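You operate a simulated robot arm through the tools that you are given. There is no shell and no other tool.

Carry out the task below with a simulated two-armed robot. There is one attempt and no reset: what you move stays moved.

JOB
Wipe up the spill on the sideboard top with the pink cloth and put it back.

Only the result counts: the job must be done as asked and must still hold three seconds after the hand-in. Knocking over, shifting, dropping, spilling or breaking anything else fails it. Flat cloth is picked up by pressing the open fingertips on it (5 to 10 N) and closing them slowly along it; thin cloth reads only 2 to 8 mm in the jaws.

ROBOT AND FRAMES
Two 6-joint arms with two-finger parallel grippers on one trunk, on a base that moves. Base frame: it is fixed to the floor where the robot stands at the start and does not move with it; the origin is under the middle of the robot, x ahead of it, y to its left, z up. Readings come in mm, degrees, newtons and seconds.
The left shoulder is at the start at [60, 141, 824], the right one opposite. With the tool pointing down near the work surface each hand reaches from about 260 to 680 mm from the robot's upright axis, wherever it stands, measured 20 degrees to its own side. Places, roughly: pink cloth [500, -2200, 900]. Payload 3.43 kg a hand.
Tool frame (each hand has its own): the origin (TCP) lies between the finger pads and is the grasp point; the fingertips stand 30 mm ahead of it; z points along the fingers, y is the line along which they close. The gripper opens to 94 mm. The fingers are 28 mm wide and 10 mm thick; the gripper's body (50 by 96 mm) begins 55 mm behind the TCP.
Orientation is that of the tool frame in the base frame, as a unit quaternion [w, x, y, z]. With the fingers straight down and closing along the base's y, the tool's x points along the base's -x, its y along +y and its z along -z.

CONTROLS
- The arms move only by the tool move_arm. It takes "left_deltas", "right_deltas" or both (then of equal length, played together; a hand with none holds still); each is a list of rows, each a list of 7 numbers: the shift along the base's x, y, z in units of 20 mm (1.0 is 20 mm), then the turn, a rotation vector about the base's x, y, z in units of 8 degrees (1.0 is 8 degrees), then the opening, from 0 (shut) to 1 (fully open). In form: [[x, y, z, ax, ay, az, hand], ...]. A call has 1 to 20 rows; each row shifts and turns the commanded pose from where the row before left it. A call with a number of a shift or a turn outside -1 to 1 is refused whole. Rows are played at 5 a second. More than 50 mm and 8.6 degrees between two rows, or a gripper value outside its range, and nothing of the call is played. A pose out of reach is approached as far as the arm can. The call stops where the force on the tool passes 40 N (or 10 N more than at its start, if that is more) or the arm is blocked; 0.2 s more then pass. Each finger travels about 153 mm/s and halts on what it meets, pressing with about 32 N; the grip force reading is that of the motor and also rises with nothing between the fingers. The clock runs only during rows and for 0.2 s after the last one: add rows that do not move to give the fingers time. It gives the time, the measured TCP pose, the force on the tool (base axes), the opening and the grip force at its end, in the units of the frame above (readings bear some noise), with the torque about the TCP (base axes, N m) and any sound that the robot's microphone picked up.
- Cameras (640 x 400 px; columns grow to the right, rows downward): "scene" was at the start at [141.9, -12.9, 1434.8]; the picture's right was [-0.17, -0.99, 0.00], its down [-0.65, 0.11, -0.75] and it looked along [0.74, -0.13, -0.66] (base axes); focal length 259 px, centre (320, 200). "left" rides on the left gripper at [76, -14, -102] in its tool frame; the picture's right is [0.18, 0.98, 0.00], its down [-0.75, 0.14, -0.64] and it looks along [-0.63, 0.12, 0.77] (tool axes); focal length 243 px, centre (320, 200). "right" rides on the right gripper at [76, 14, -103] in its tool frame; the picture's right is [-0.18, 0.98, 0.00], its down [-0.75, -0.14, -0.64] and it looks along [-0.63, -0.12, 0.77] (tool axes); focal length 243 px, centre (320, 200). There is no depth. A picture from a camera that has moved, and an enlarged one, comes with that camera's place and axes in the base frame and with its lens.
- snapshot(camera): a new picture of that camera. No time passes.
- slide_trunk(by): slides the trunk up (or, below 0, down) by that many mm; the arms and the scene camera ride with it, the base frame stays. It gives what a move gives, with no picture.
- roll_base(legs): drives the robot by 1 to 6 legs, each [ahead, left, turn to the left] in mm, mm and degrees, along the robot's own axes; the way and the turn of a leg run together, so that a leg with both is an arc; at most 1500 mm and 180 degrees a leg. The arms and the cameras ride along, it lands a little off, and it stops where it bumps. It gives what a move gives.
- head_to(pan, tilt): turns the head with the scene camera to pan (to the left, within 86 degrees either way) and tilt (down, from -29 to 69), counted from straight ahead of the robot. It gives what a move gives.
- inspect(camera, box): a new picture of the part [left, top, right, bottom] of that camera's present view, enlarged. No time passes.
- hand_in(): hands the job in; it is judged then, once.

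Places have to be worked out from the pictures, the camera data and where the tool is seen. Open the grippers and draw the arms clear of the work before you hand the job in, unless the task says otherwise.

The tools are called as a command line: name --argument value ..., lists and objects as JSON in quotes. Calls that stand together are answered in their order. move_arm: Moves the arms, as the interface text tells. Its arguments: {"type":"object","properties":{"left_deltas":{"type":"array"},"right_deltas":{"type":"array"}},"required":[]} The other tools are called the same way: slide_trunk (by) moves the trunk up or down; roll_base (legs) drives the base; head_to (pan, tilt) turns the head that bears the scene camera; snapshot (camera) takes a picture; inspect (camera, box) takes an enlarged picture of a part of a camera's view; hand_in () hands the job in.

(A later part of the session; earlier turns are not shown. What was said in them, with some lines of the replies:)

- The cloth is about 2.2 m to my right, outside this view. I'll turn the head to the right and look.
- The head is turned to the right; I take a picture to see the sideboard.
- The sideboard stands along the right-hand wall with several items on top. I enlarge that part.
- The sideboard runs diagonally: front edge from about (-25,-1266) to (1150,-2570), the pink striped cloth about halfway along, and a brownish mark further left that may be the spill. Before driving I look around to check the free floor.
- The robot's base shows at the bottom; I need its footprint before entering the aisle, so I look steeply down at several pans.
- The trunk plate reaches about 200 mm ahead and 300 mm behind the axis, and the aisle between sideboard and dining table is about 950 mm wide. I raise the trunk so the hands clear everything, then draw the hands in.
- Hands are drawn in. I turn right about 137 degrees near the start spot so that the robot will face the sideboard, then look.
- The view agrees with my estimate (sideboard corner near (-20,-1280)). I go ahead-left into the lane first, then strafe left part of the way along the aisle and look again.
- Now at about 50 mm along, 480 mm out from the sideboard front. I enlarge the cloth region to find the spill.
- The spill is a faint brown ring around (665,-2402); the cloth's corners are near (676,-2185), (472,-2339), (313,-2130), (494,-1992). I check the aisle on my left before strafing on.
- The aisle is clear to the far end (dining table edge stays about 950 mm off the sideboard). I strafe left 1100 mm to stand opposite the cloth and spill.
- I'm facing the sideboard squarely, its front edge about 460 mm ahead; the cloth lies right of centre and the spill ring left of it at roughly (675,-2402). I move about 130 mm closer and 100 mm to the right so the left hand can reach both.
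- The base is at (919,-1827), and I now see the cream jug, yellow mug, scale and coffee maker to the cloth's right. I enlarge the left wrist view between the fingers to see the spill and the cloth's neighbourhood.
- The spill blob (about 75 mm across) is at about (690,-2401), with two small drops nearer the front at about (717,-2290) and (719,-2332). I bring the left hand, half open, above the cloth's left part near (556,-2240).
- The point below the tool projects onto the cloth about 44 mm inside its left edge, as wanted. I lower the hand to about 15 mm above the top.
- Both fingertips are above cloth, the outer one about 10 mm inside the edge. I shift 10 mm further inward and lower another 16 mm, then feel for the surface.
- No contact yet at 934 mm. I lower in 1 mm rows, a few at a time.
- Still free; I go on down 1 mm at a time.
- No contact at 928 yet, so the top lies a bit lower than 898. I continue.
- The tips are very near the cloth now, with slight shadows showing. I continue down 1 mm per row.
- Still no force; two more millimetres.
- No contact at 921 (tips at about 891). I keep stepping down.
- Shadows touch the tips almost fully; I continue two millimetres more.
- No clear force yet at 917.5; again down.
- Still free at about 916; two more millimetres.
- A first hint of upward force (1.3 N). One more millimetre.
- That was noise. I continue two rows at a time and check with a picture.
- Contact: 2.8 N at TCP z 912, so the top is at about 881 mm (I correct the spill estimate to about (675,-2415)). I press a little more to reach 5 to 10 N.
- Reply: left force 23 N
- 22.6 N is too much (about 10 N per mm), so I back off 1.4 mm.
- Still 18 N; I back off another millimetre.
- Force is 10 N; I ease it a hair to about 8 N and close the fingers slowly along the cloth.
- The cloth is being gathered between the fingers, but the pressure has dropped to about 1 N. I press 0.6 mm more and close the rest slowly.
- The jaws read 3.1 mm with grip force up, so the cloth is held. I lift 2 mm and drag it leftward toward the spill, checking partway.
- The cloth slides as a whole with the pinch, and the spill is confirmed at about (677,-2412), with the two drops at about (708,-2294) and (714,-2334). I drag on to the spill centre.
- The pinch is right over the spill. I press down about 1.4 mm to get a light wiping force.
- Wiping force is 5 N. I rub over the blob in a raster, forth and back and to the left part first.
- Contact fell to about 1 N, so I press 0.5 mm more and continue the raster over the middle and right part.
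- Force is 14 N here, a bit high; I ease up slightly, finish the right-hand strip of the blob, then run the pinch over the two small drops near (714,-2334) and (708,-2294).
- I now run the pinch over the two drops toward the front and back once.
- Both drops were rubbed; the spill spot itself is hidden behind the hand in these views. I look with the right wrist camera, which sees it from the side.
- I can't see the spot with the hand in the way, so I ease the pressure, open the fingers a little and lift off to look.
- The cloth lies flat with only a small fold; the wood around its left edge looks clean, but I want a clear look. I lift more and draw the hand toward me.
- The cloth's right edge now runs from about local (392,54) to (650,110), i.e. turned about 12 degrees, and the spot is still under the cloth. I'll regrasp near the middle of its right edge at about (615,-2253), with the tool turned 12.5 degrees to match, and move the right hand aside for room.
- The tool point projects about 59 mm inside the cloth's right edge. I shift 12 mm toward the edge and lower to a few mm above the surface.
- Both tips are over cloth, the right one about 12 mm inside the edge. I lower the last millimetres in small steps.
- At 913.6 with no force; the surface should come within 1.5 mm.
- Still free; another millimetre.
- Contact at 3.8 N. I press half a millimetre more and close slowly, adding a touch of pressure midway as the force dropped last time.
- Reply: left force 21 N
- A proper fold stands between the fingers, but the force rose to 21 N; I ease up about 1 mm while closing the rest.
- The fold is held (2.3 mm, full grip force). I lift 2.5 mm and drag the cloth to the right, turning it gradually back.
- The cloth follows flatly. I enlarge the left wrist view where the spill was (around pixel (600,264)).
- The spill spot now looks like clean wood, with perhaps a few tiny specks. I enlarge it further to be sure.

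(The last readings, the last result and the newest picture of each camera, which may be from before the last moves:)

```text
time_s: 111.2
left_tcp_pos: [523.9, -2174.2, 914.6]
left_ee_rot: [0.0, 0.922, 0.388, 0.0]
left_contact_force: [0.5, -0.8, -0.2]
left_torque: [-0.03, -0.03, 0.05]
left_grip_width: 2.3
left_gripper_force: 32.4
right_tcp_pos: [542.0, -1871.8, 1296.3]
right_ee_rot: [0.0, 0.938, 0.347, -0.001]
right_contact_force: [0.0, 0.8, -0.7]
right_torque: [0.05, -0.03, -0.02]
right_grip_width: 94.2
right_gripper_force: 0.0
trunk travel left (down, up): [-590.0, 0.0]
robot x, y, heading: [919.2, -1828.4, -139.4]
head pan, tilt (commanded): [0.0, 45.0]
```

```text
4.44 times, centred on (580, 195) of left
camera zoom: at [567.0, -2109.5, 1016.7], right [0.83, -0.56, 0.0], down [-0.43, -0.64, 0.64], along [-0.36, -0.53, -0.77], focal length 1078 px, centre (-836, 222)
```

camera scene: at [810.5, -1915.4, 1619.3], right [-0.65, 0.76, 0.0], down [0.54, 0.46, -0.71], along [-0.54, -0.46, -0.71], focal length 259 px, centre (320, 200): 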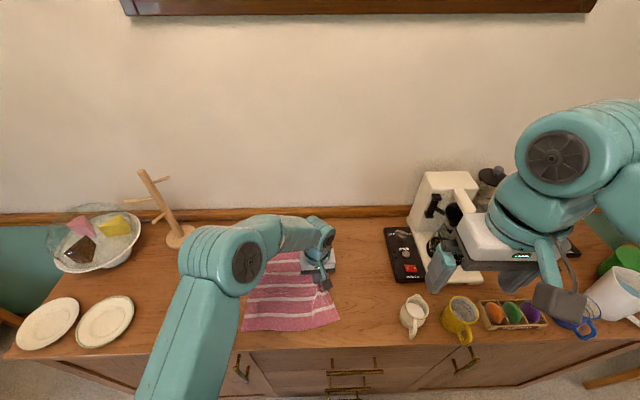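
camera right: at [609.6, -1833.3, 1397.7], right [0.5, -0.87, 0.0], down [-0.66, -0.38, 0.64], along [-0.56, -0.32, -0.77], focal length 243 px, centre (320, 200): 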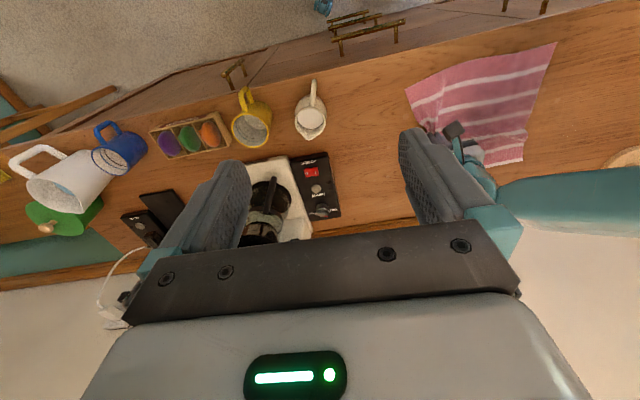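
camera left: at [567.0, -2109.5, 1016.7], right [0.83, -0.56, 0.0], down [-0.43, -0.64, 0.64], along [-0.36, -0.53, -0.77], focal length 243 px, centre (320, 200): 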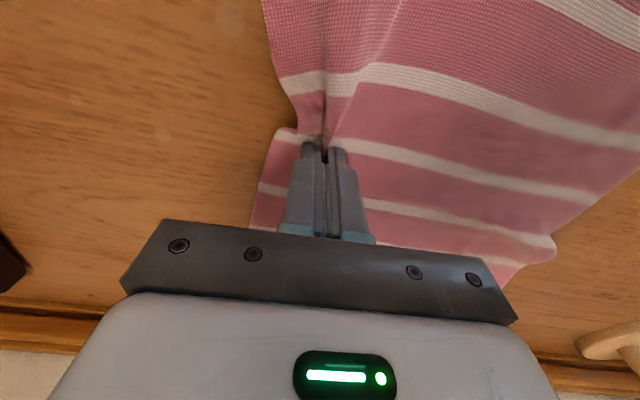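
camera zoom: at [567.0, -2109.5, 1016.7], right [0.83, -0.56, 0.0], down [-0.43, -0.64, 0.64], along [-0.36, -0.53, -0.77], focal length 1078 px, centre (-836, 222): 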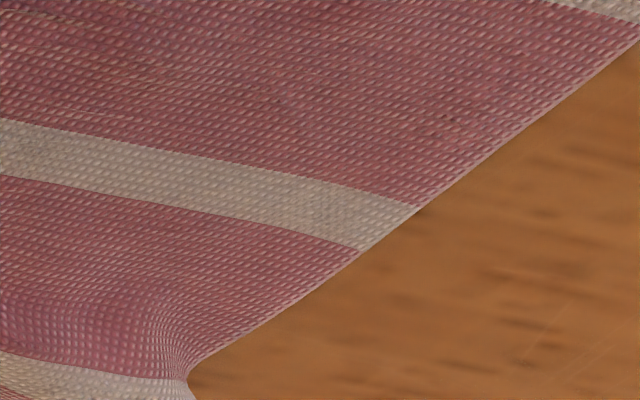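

The wood is clean there. I finish the drag: about 106 mm more to the right with about 8.5 degrees of turning back, which should put the near corners back at their first places.

move_arm --left_deltas '[[-0.595, 0.655, 0, 0, 0, -0.18, 0], [-0.595, 0.655, 0, 0, 0, -0.18, 0], [-0.595, 0.655, 0, 0, 0, -0.18, 0], [-0.595, 0.655, 0, 0, 0, -0.18, 0], [-0.595, 0.655, 0, 0, 0, -0.18, 0]]'

snapshot --camera "left"

snapshot --camera "scene"

```text
time_s: 112.4
left_tcp_pos: [464.9, -2110.3, 913.3]
left_ee_rot: [-0.001, 0.945, 0.328, 0.0]
left_contact_force: [1.1, -0.1, -0.2]
left_torque: [0.02, -0.03, 0.06]
left_grip_width: 2.2
left_gripper_force: 31.9
right_tcp_pos: [542.6, -1871.8, 1296.8]
right_ee_rot: [0.0, 0.938, 0.347, 0.0]
right_contact_force: [0.2, -0.2, -0.4]
right_torque: [-0.01, -0.02, -0.01]
right_grip_width: 93.6
right_gripper_force: 0.0
trunk travel left (down, up): [-590.0, 0.0]
robot x, y, heading: [920.0, -1830.1, -139.4]
head pan, tilt (commanded): [0.0, 45.0]
```

```text
taken
camera left: at [515.7, -2050.5, 1016.3], right [0.76, -0.66, 0.0], down [-0.5, -0.58, 0.64], along [-0.42, -0.48, -0.77], focal length 243 px, centre (320, 200)
```

left: 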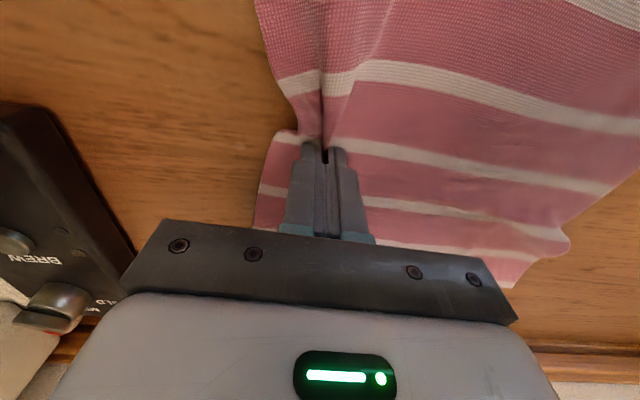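

```text
taken
camera scene: at [810.8, -1916.5, 1619.3], right [-0.65, 0.76, 0.0], down [0.54, 0.46, -0.71], along [-0.54, -0.46, -0.71], focal length 259 px, centre (320, 200)
```

scene: 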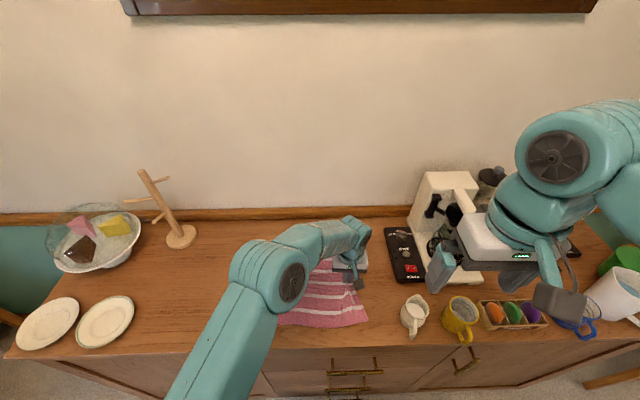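

The near-right corner is now about 10 mm short of its first place. I drag 12 mm more, then lower slightly, release gently and lift off.

move_arm --left_deltas '[[-0.4, 0.44, 0, 0, 0, -0.12, 0], [0, 0, -0.05, 0, 0, 0, 0], [0, 0, 0, 0, 0, 0, 0.08], [0, 0, 0, 0, 0, 0, 0.16], [0, 0, 0, 0, 0, 0, 0.24], [0, 0, 0, 0, 0, 0, 0.24], [0, 0, 0.15, 0, 0, 0, 0.24], [0, 0, 0.3, 0, 0, 0, 0.24], [0, 0, 0.6, 0, 0, 0, 0.24], [0, 0, 1, 0, 0, 0, 0.24], [0, 0, 1, 0, 0, 0, 0.24], [0, 0, 1, 0, 0, 0, 0.24], [0, 0, 1, 0, 0, 0, 0.24], [0, 0, 1, 0, 0, 0, 0.24]]'

snapshot --camera "left"

snapshot --camera "scene"

```text
time_s: 115.4
left_tcp_pos: [458.1, -2099.3, 1034.6]
left_ee_rot: [0.001, 0.947, 0.321, -0.001]
left_contact_force: [0.2, -1.1, -0.6]
left_torque: [-0.02, -0.01, -0.01]
left_grip_width: 22.3
left_gripper_force: 0.0
right_tcp_pos: [542.1, -1871.8, 1296.0]
right_ee_rot: [0.0, 0.938, 0.347, 0.0]
right_contact_force: [0.3, 0.0, 0.0]
right_torque: [0.03, 0.01, -0.01]
right_grip_width: 93.8
right_gripper_force: 0.2
trunk travel left (down, up): [-590.0, 0.0]
robot x, y, heading: [919.8, -1826.3, -139.2]
head pan, tilt (commanded): [0.0, 45.0]
```

```text
taken
camera left: at [509.0, -2041.3, 1136.9], right [0.74, -0.67, 0.0], down [-0.51, -0.57, 0.64], along [-0.43, -0.48, -0.77], focal length 243 px, centre (320, 200)
```

left: 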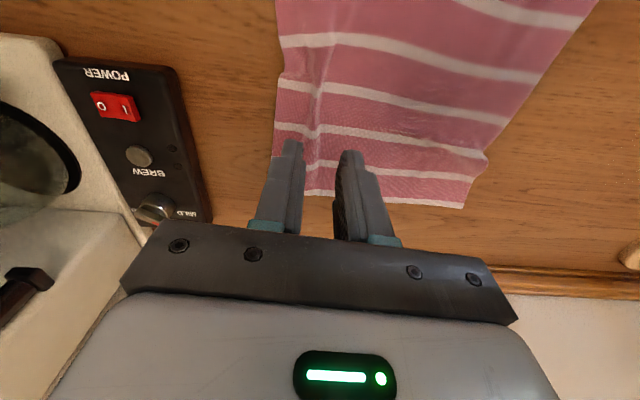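

```text
taken
camera scene: at [811.0, -1916.1, 1619.3], right [-0.65, 0.76, 0.0], down [0.54, 0.46, -0.71], along [-0.54, -0.46, -0.71], focal length 259 px, centre (320, 200)
```

scene: 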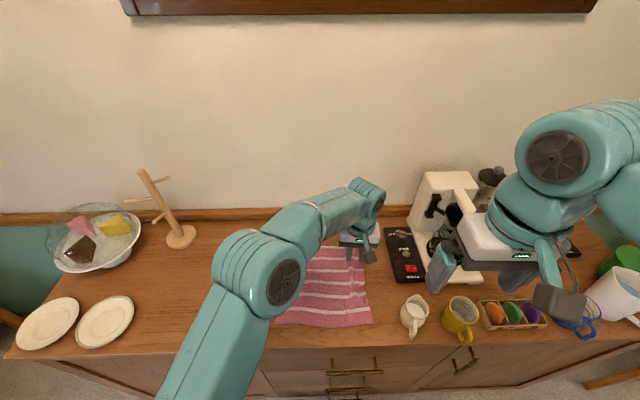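

The cloth is released and lies back in its place. I lift and draw the left arm back toward its starting pose so I can see everything.

move_arm --left_deltas '[[0, 0, 1, 0, 0, 0, 0.24], [0, 0, 1, 0, 0, 0, 0.24], [0, 0, 1, 0, 0, 0, 0.24], [0, 0, 1, 0, 0, 0, 0.24], [0.987, -0.073, 0.3, 0, 0, 0, 0.24], [0.987, -0.073, 0.3, 0, 0, 0, 0.24], [0.987, -0.073, 0.3, 0, 0, 0, 0.24], [0.987, -0.073, 0.3, 0, 0, 0, 0.24], [0.987, -0.073, 0.3, 0, 0, 0, 0.24], [0.987, -0.073, 0.3, 0, 0, 0, 0.24], [0.987, -0.073, 0.3, 0, 0, 0, 0.24], [0.987, -0.073, 0.3, 0, 0, 0, 0.24], [0.987, -0.073, 0.3, 0, 0, 0, 0.24], [0.987, -0.073, 0.3, 0, 0, 0, 0.24], [0.987, -0.073, 0.3, 0, 0, 0, 0.24], [0.987, -0.073, 0.3, 0, 0, 0, 0.24], [0.987, -0.073, 0.3, 0, 0, 0, 0.24], [0.987, -0.073, 0.3, 0, 0, 0, 0.24], [0.987, -0.073, 0.3, 0, 0, 0, 0.24], [0.987, -0.073, 0.3, 0, 0, 0, 0.24]]'

snapshot --camera "scene"

snapshot --camera "left"

```text
time_s: 119.6
left_tcp_pos: [771.1, -2123.7, 1208.2]
left_ee_rot: [-0.001, 0.947, 0.321, -0.001]
left_contact_force: [0.5, 0.4, -0.3]
left_torque: [-0.03, 0.02, 0.01]
left_grip_width: 22.6
left_gripper_force: 0.0
right_tcp_pos: [542.2, -1871.7, 1296.6]
right_ee_rot: [0.0, 0.938, 0.347, 0.0]
right_contact_force: [1.0, -0.3, 0.7]
right_torque: [-0.04, 0.02, 0.01]
right_grip_width: 93.9
right_gripper_force: 0.1
trunk travel left (down, up): [-590.0, 0.0]
robot x, y, heading: [918.8, -1821.7, -139.4]
head pan, tilt (commanded): [0.0, 45.0]
```

```text
taken
camera scene: at [812.0, -1916.1, 1619.4], right [-0.65, 0.76, 0.0], down [0.54, 0.46, -0.71], along [-0.54, -0.46, -0.71], focal length 259 px, centre (320, 200)
```

scene: 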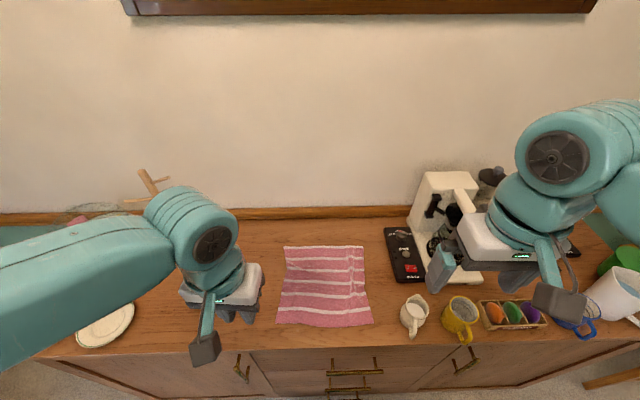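

```text
taken
camera left: at [822.8, -2065.9, 1311.2], right [0.74, -0.67, 0.0], down [-0.51, -0.57, 0.64], along [-0.43, -0.48, -0.77], focal length 243 px, centre (320, 200)
```

left: 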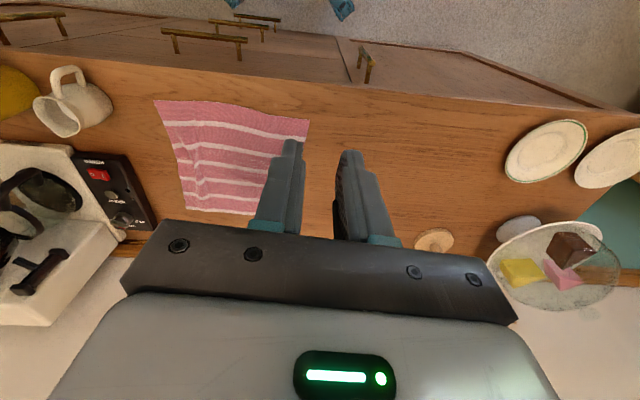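

The cloth's corners are within a few pixels of where they were at first. I open the left gripper fully to look between its fingers at the spill spot.

move_arm --left_deltas '[[0.3, 0.3, 0, 0, 0, 0.18, 0.6], [0, 0, 0, 0, 0, 0.18, 1], [0, 0, 0, 0, 0, 0, 1], [0, 0, 0, 0, 0, 0, 1]]'

inspect --camera "left" --box '[230, 90, 430, 230]'

inspect --camera "right" --box '[400, 30, 640, 190]'

```text
time_s: 120.6
left_tcp_pos: [778.6, -2118.1, 1209.8]
left_ee_rot: [-0.001, 0.939, 0.345, -0.001]
left_contact_force: [0.5, 0.0, -0.5]
left_torque: [-0.01, 0.0, 0.02]
left_grip_width: 94.2
left_gripper_force: 0.0
right_tcp_pos: [544.5, -1872.0, 1298.2]
right_ee_rot: [0.0, 0.938, 0.348, 0.001]
right_contact_force: [-0.7, -0.6, 0.1]
right_torque: [-0.01, 0.0, 0.02]
right_grip_width: 93.8
right_gripper_force: 0.0
trunk travel left (down, up): [-590.0, 0.0]
robot x, y, heading: [921.8, -1827.5, -139.1]
head pan, tilt (commanded): [0.0, 45.0]
```

```text
2.86 times, centred on (330, 160) of left
camera zoom: at [826.7, -2057.5, 1311.3], right [0.78, -0.63, 0.0], down [-0.48, -0.6, 0.64], along [-0.41, -0.5, -0.77], focal length 693 px, centre (291, 314)
```

zoom: 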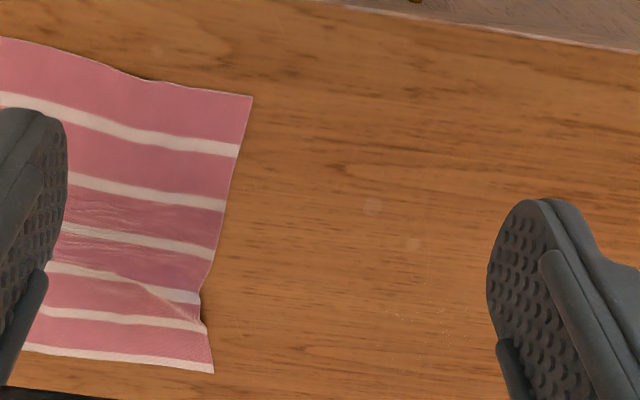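

```text
2.50 times, centred on (520, 110) of right
camera zoom: at [610.9, -1833.7, 1398.0], right [0.5, -0.87, 0.0], down [-0.66, -0.38, 0.64], along [-0.56, -0.32, -0.77], focal length 606 px, centre (-180, 425)
```

zoom: 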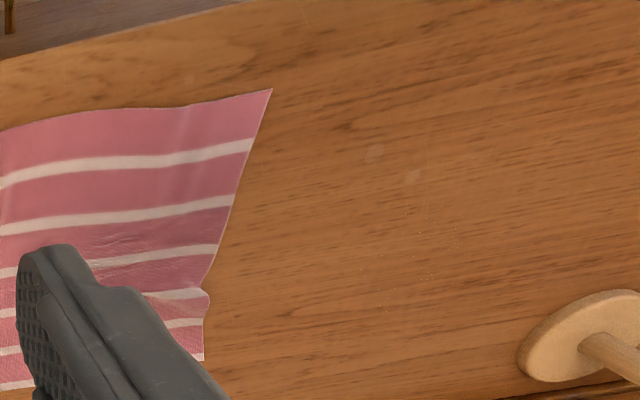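

The brown blob is gone, but I see a few tiny specks in the old spot. I enlarge it more.

inspect --camera "left" --box '[335, 165, 405, 225]'

inspect --camera "right" --box '[530, 90, 610, 160]'

```text
6.67 times, centred on (370, 195) of left
camera zoom: at [826.7, -2057.5, 1311.3], right [0.78, -0.63, 0.0], down [-0.48, -0.6, 0.64], along [-0.41, -0.5, -0.77], focal length 1618 px, centre (-13, 233)
```

zoom: 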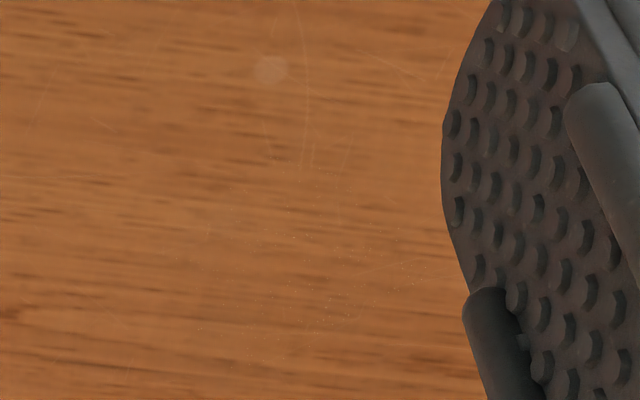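

```text
5.71 times, centred on (570, 125) of right
camera zoom: at [610.9, -1833.7, 1398.0], right [0.5, -0.87, 0.0], down [-0.66, -0.38, 0.64], along [-0.56, -0.32, -0.77], focal length 1386 px, centre (-1109, 629)
```

zoom: 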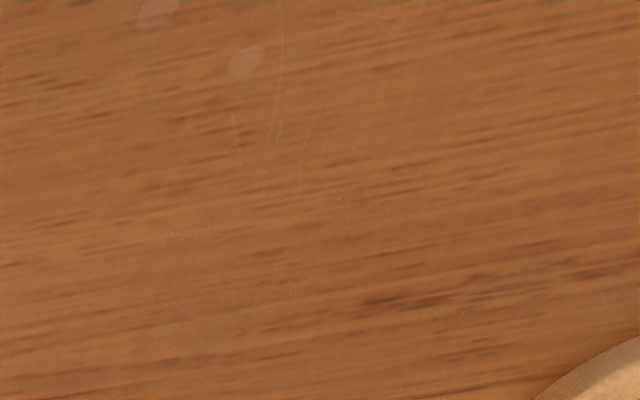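

Faint specks remain where the spill was. I shift the left hand right to clear the scene camera's line and inspect the spot from above.

move_arm --left_deltas '[[-0.653, 0.757, 0, 0, 0, 0, 1], [-0.653, 0.757, 0, 0, 0, 0, 1], [-0.653, 0.757, 0, 0, 0, 0, 1], [-0.653, 0.757, 0, 0, 0, 0, 1]]'

inspect --camera "scene" --box '[190, 230, 300, 310]'

inspect --camera "left" --box '[380, 130, 520, 230]'

```text
time_s: 121.6
left_tcp_pos: [724.2, -2057.1, 1208.7]
left_ee_rot: [0.0, 0.938, 0.345, -0.001]
left_contact_force: [0.9, 0.6, 0.0]
left_torque: [-0.01, 0.02, -0.01]
left_grip_width: 94.1
left_gripper_force: 0.1
right_tcp_pos: [540.8, -1872.1, 1295.6]
right_ee_rot: [0.0, 0.938, 0.347, 0.0]
right_contact_force: [0.0, 0.4, -0.5]
right_torque: [0.02, 0.03, -0.01]
right_grip_width: 94.1
right_gripper_force: 0.1
trunk travel left (down, up): [-590.0, 0.0]
robot x, y, heading: [917.0, -1826.1, -139.5]
head pan, tilt (commanded): [0.0, 45.0]
```

```text
5.00 times, centred on (245, 270) of scene
camera zoom: at [810.3, -1915.3, 1619.3], right [-0.65, 0.76, 0.0], down [0.54, 0.46, -0.71], along [-0.54, -0.46, -0.71], focal length 1294 px, centre (695, -150)
```

zoom: 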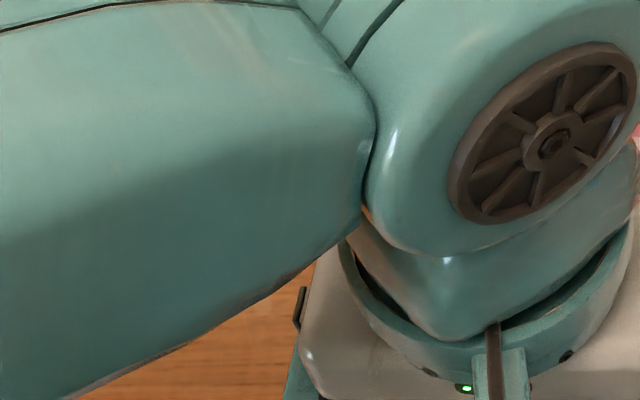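

```text
4.00 times, centred on (450, 180) of left
camera zoom: at [773.1, -1997.0, 1311.6], right [0.78, -0.63, 0.0], down [-0.48, -0.6, 0.64], along [-0.4, -0.5, -0.77], focal length 970 px, centre (-200, 280)
```

zoom: 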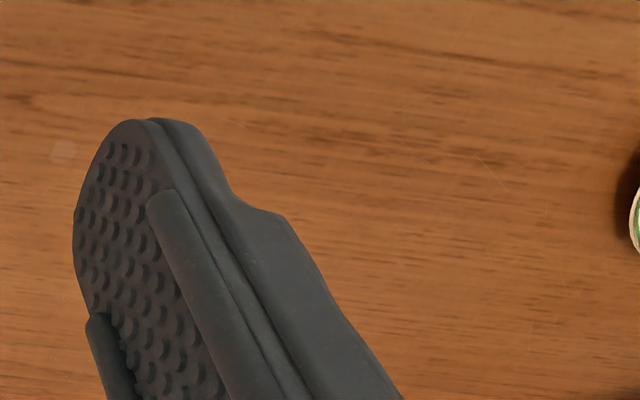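

The forearm blocks that line; I move the hand well to the left instead and look again.

move_arm --left_deltas '[[0.653, -0.757, 0, 0, 0, 0, 1], [0.653, -0.757, 0, 0, 0, 0, 1], [0.653, -0.757, 0, 0, 0, 0, 1], [0.653, -0.757, 0, 0, 0, 0, 1], [0.653, -0.757, 0, 0, 0, 0, 1], [0.653, -0.757, 0, 0, 0, 0, 1], [0.653, -0.757, 0, 0, 0, 0, 1], [0.653, -0.757, 0, 0, 0, 0, 1], [0.653, -0.757, 0, 0, 0, 0, 1], [0.653, -0.757, 0, 0, 0, 0, 1], [0.653, -0.757, 0, 0, 0, 0, 1], [0.653, -0.757, 0, 0, 0, 0, 1]]'

snapshot --camera "scene"

inspect --camera "scene" --box '[200, 235, 290, 300]'

snapshot --camera "left"

```text
time_s: 124.2
left_tcp_pos: [883.5, -2239.1, 1209.0]
left_ee_rot: [0.0, 0.939, 0.344, -0.001]
left_contact_force: [0.2, 0.3, -0.3]
left_torque: [-0.01, -0.03, -0.04]
left_grip_width: 93.9
left_gripper_force: 0.1
right_tcp_pos: [542.3, -1872.7, 1297.1]
right_ee_rot: [0.0, 0.938, 0.347, -0.001]
right_contact_force: [0.6, -0.1, 0.2]
right_torque: [-0.01, 0.0, -0.03]
right_grip_width: 94.0
right_gripper_force: 0.0
trunk travel left (down, up): [-590.0, 0.0]
robot x, y, heading: [919.8, -1823.2, -139.1]
head pan, tilt (commanded): [0.0, 45.0]
```

```text
taken
camera scene: at [810.8, -1916.5, 1619.3], right [-0.65, 0.76, 0.0], down [0.54, 0.46, -0.71], along [-0.54, -0.46, -0.71], focal length 259 px, centre (320, 200)
```

scene: 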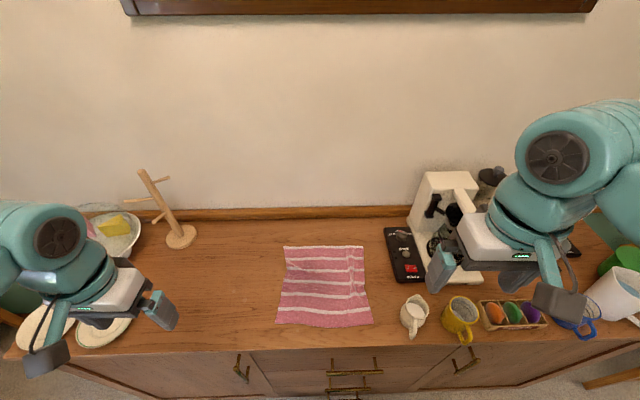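

```text
6.15 times, centred on (245, 268) of scene
camera zoom: at [810.8, -1916.5, 1619.3], right [-0.65, 0.76, 0.0], down [0.54, 0.46, -0.71], along [-0.54, -0.46, -0.71], focal length 1593 px, centre (782, -215)
```

zoom: 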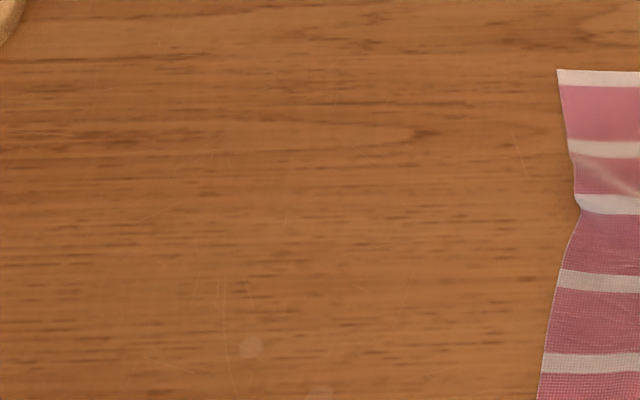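

```text
taken
camera left: at [931.3, -2178.9, 1311.8], right [0.78, -0.63, 0.0], down [-0.48, -0.6, 0.64], along [-0.41, -0.5, -0.77], focal length 243 px, centre (320, 200)
```

left: 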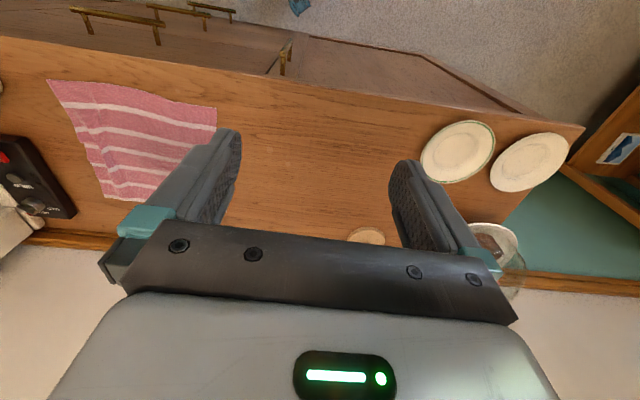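

From the scene camera the wood is evenly clean where the spill was. One more close check in the left wrist view.

inspect --camera "left" --box '[255, 150, 375, 225]'

inspect --camera "right" --box '[500, 60, 640, 160]'

```text
5.33 times, centred on (315, 188) of left
camera zoom: at [931.3, -2178.9, 1311.8], right [0.78, -0.63, 0.0], down [-0.48, -0.6, 0.64], along [-0.41, -0.5, -0.77], focal length 1294 px, centre (347, 267)
```

zoom: 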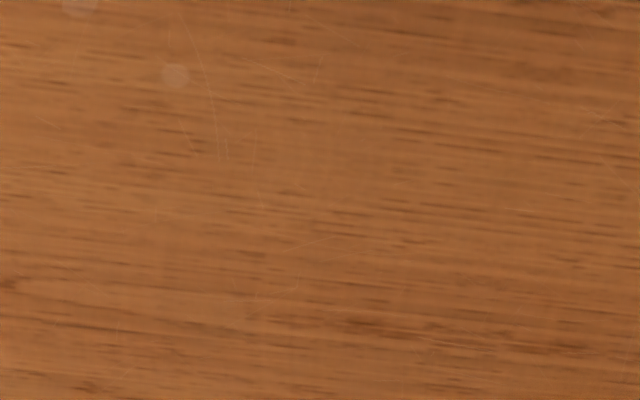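

```text
4.00 times, centred on (570, 110) of right
camera zoom: at [609.8, -1834.2, 1397.8], right [0.5, -0.87, 0.0], down [-0.66, -0.38, 0.64], along [-0.56, -0.32, -0.77], focal length 970 px, centre (-680, 560)
```

zoom: 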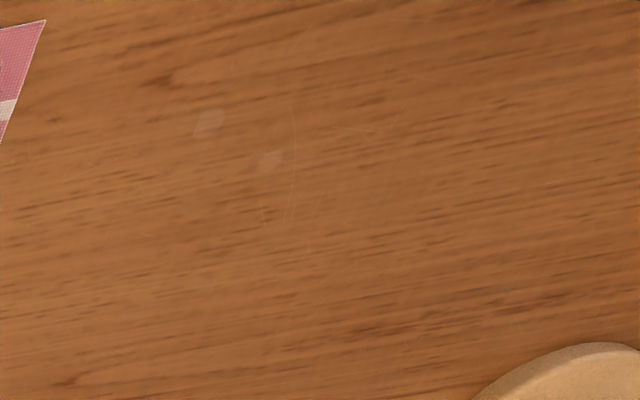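

The spot is clean in all views. I check the cloth's final lie once more, enlarged.

inspect --camera "scene" --box '[250, 210, 500, 350]'

```text
2.56 times, centred on (375, 280) of scene
camera zoom: at [810.8, -1916.5, 1619.3], right [-0.65, 0.76, 0.0], down [0.54, 0.46, -0.71], along [-0.54, -0.46, -0.71], focal length 662 px, centre (179, -5)
```

zoom: 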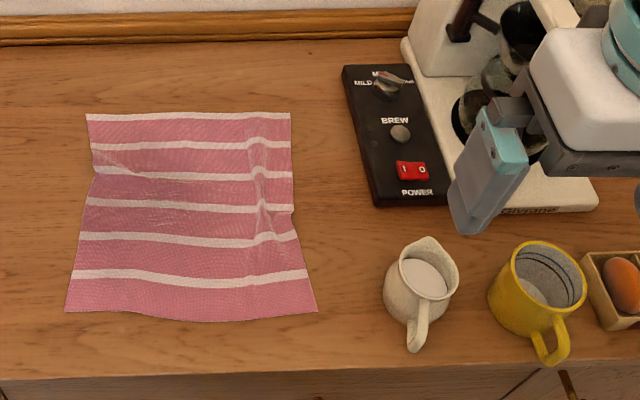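

The spill is wiped away, the cloth lies flat within about 15 mm of its first place, and the jug, mugs and coffee maker are untouched. I back the base off a little so the arms are clear.

roll_base --legs '[[-110, 0, 0]]'

snapshot --camera "scene"

```text
time_s: 126.3
left_tcp_pos: [965.9, -2169.8, 1208.7]
left_ee_rot: [-0.002, 0.939, 0.345, 0.0]
left_contact_force: [0.8, 0.3, 0.6]
left_torque: [0.0, 0.01, 0.01]
left_grip_width: 94.0
left_gripper_force: 0.0
right_tcp_pos: [624.9, -1801.5, 1296.8]
right_ee_rot: [-0.001, 0.938, 0.346, 0.001]
right_contact_force: [-0.6, -0.8, -0.2]
right_torque: [0.03, 0.0, 0.02]
right_grip_width: 94.0
right_gripper_force: 0.1
trunk travel left (down, up): [-590.0, 0.0]
robot x, y, heading: [1005.2, -1753.5, -139.1]
head pan, tilt (commanded): [0.0, 45.0]
```

```text
taken
camera scene: at [896.6, -1844.8, 1619.1], right [-0.65, 0.76, 0.0], down [0.54, 0.46, -0.71], along [-0.54, -0.46, -0.71], focal length 259 px, centre (320, 200)
```

scene: 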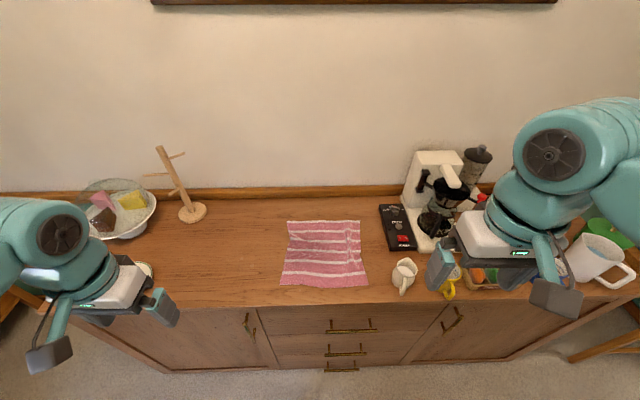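

The arms are clear with both grippers open, the spill is gone and the cloth lies back in its place. I hand the job in.

hand_in

```text
The job is handed in.
```

I wiped up the spill with the pink cloth and laid the cloth back where it was. The job is handed in.

- **Spill:** The brown patch is gone. After wiping, all three cameras showed clean wood. A few tiny specks appeared in one close-up but not in the later, unobstructed views. I left the faint round marks on the wood, because the same marks show elsewhere on the top.
- **Cloth:** It lies flat within about 15 mm of its original position. It has slight wrinkles where the fingers gathered it, and the far-left corner sits about 25 mm closer to the front than before.
- **Other items:** I touched nothing else on the sideboard. The jug stands where it was, and I saw nothing moved or knocked over.

I backed the robot off about 110 mm, with both grippers open and the arms clear of the sideboard.
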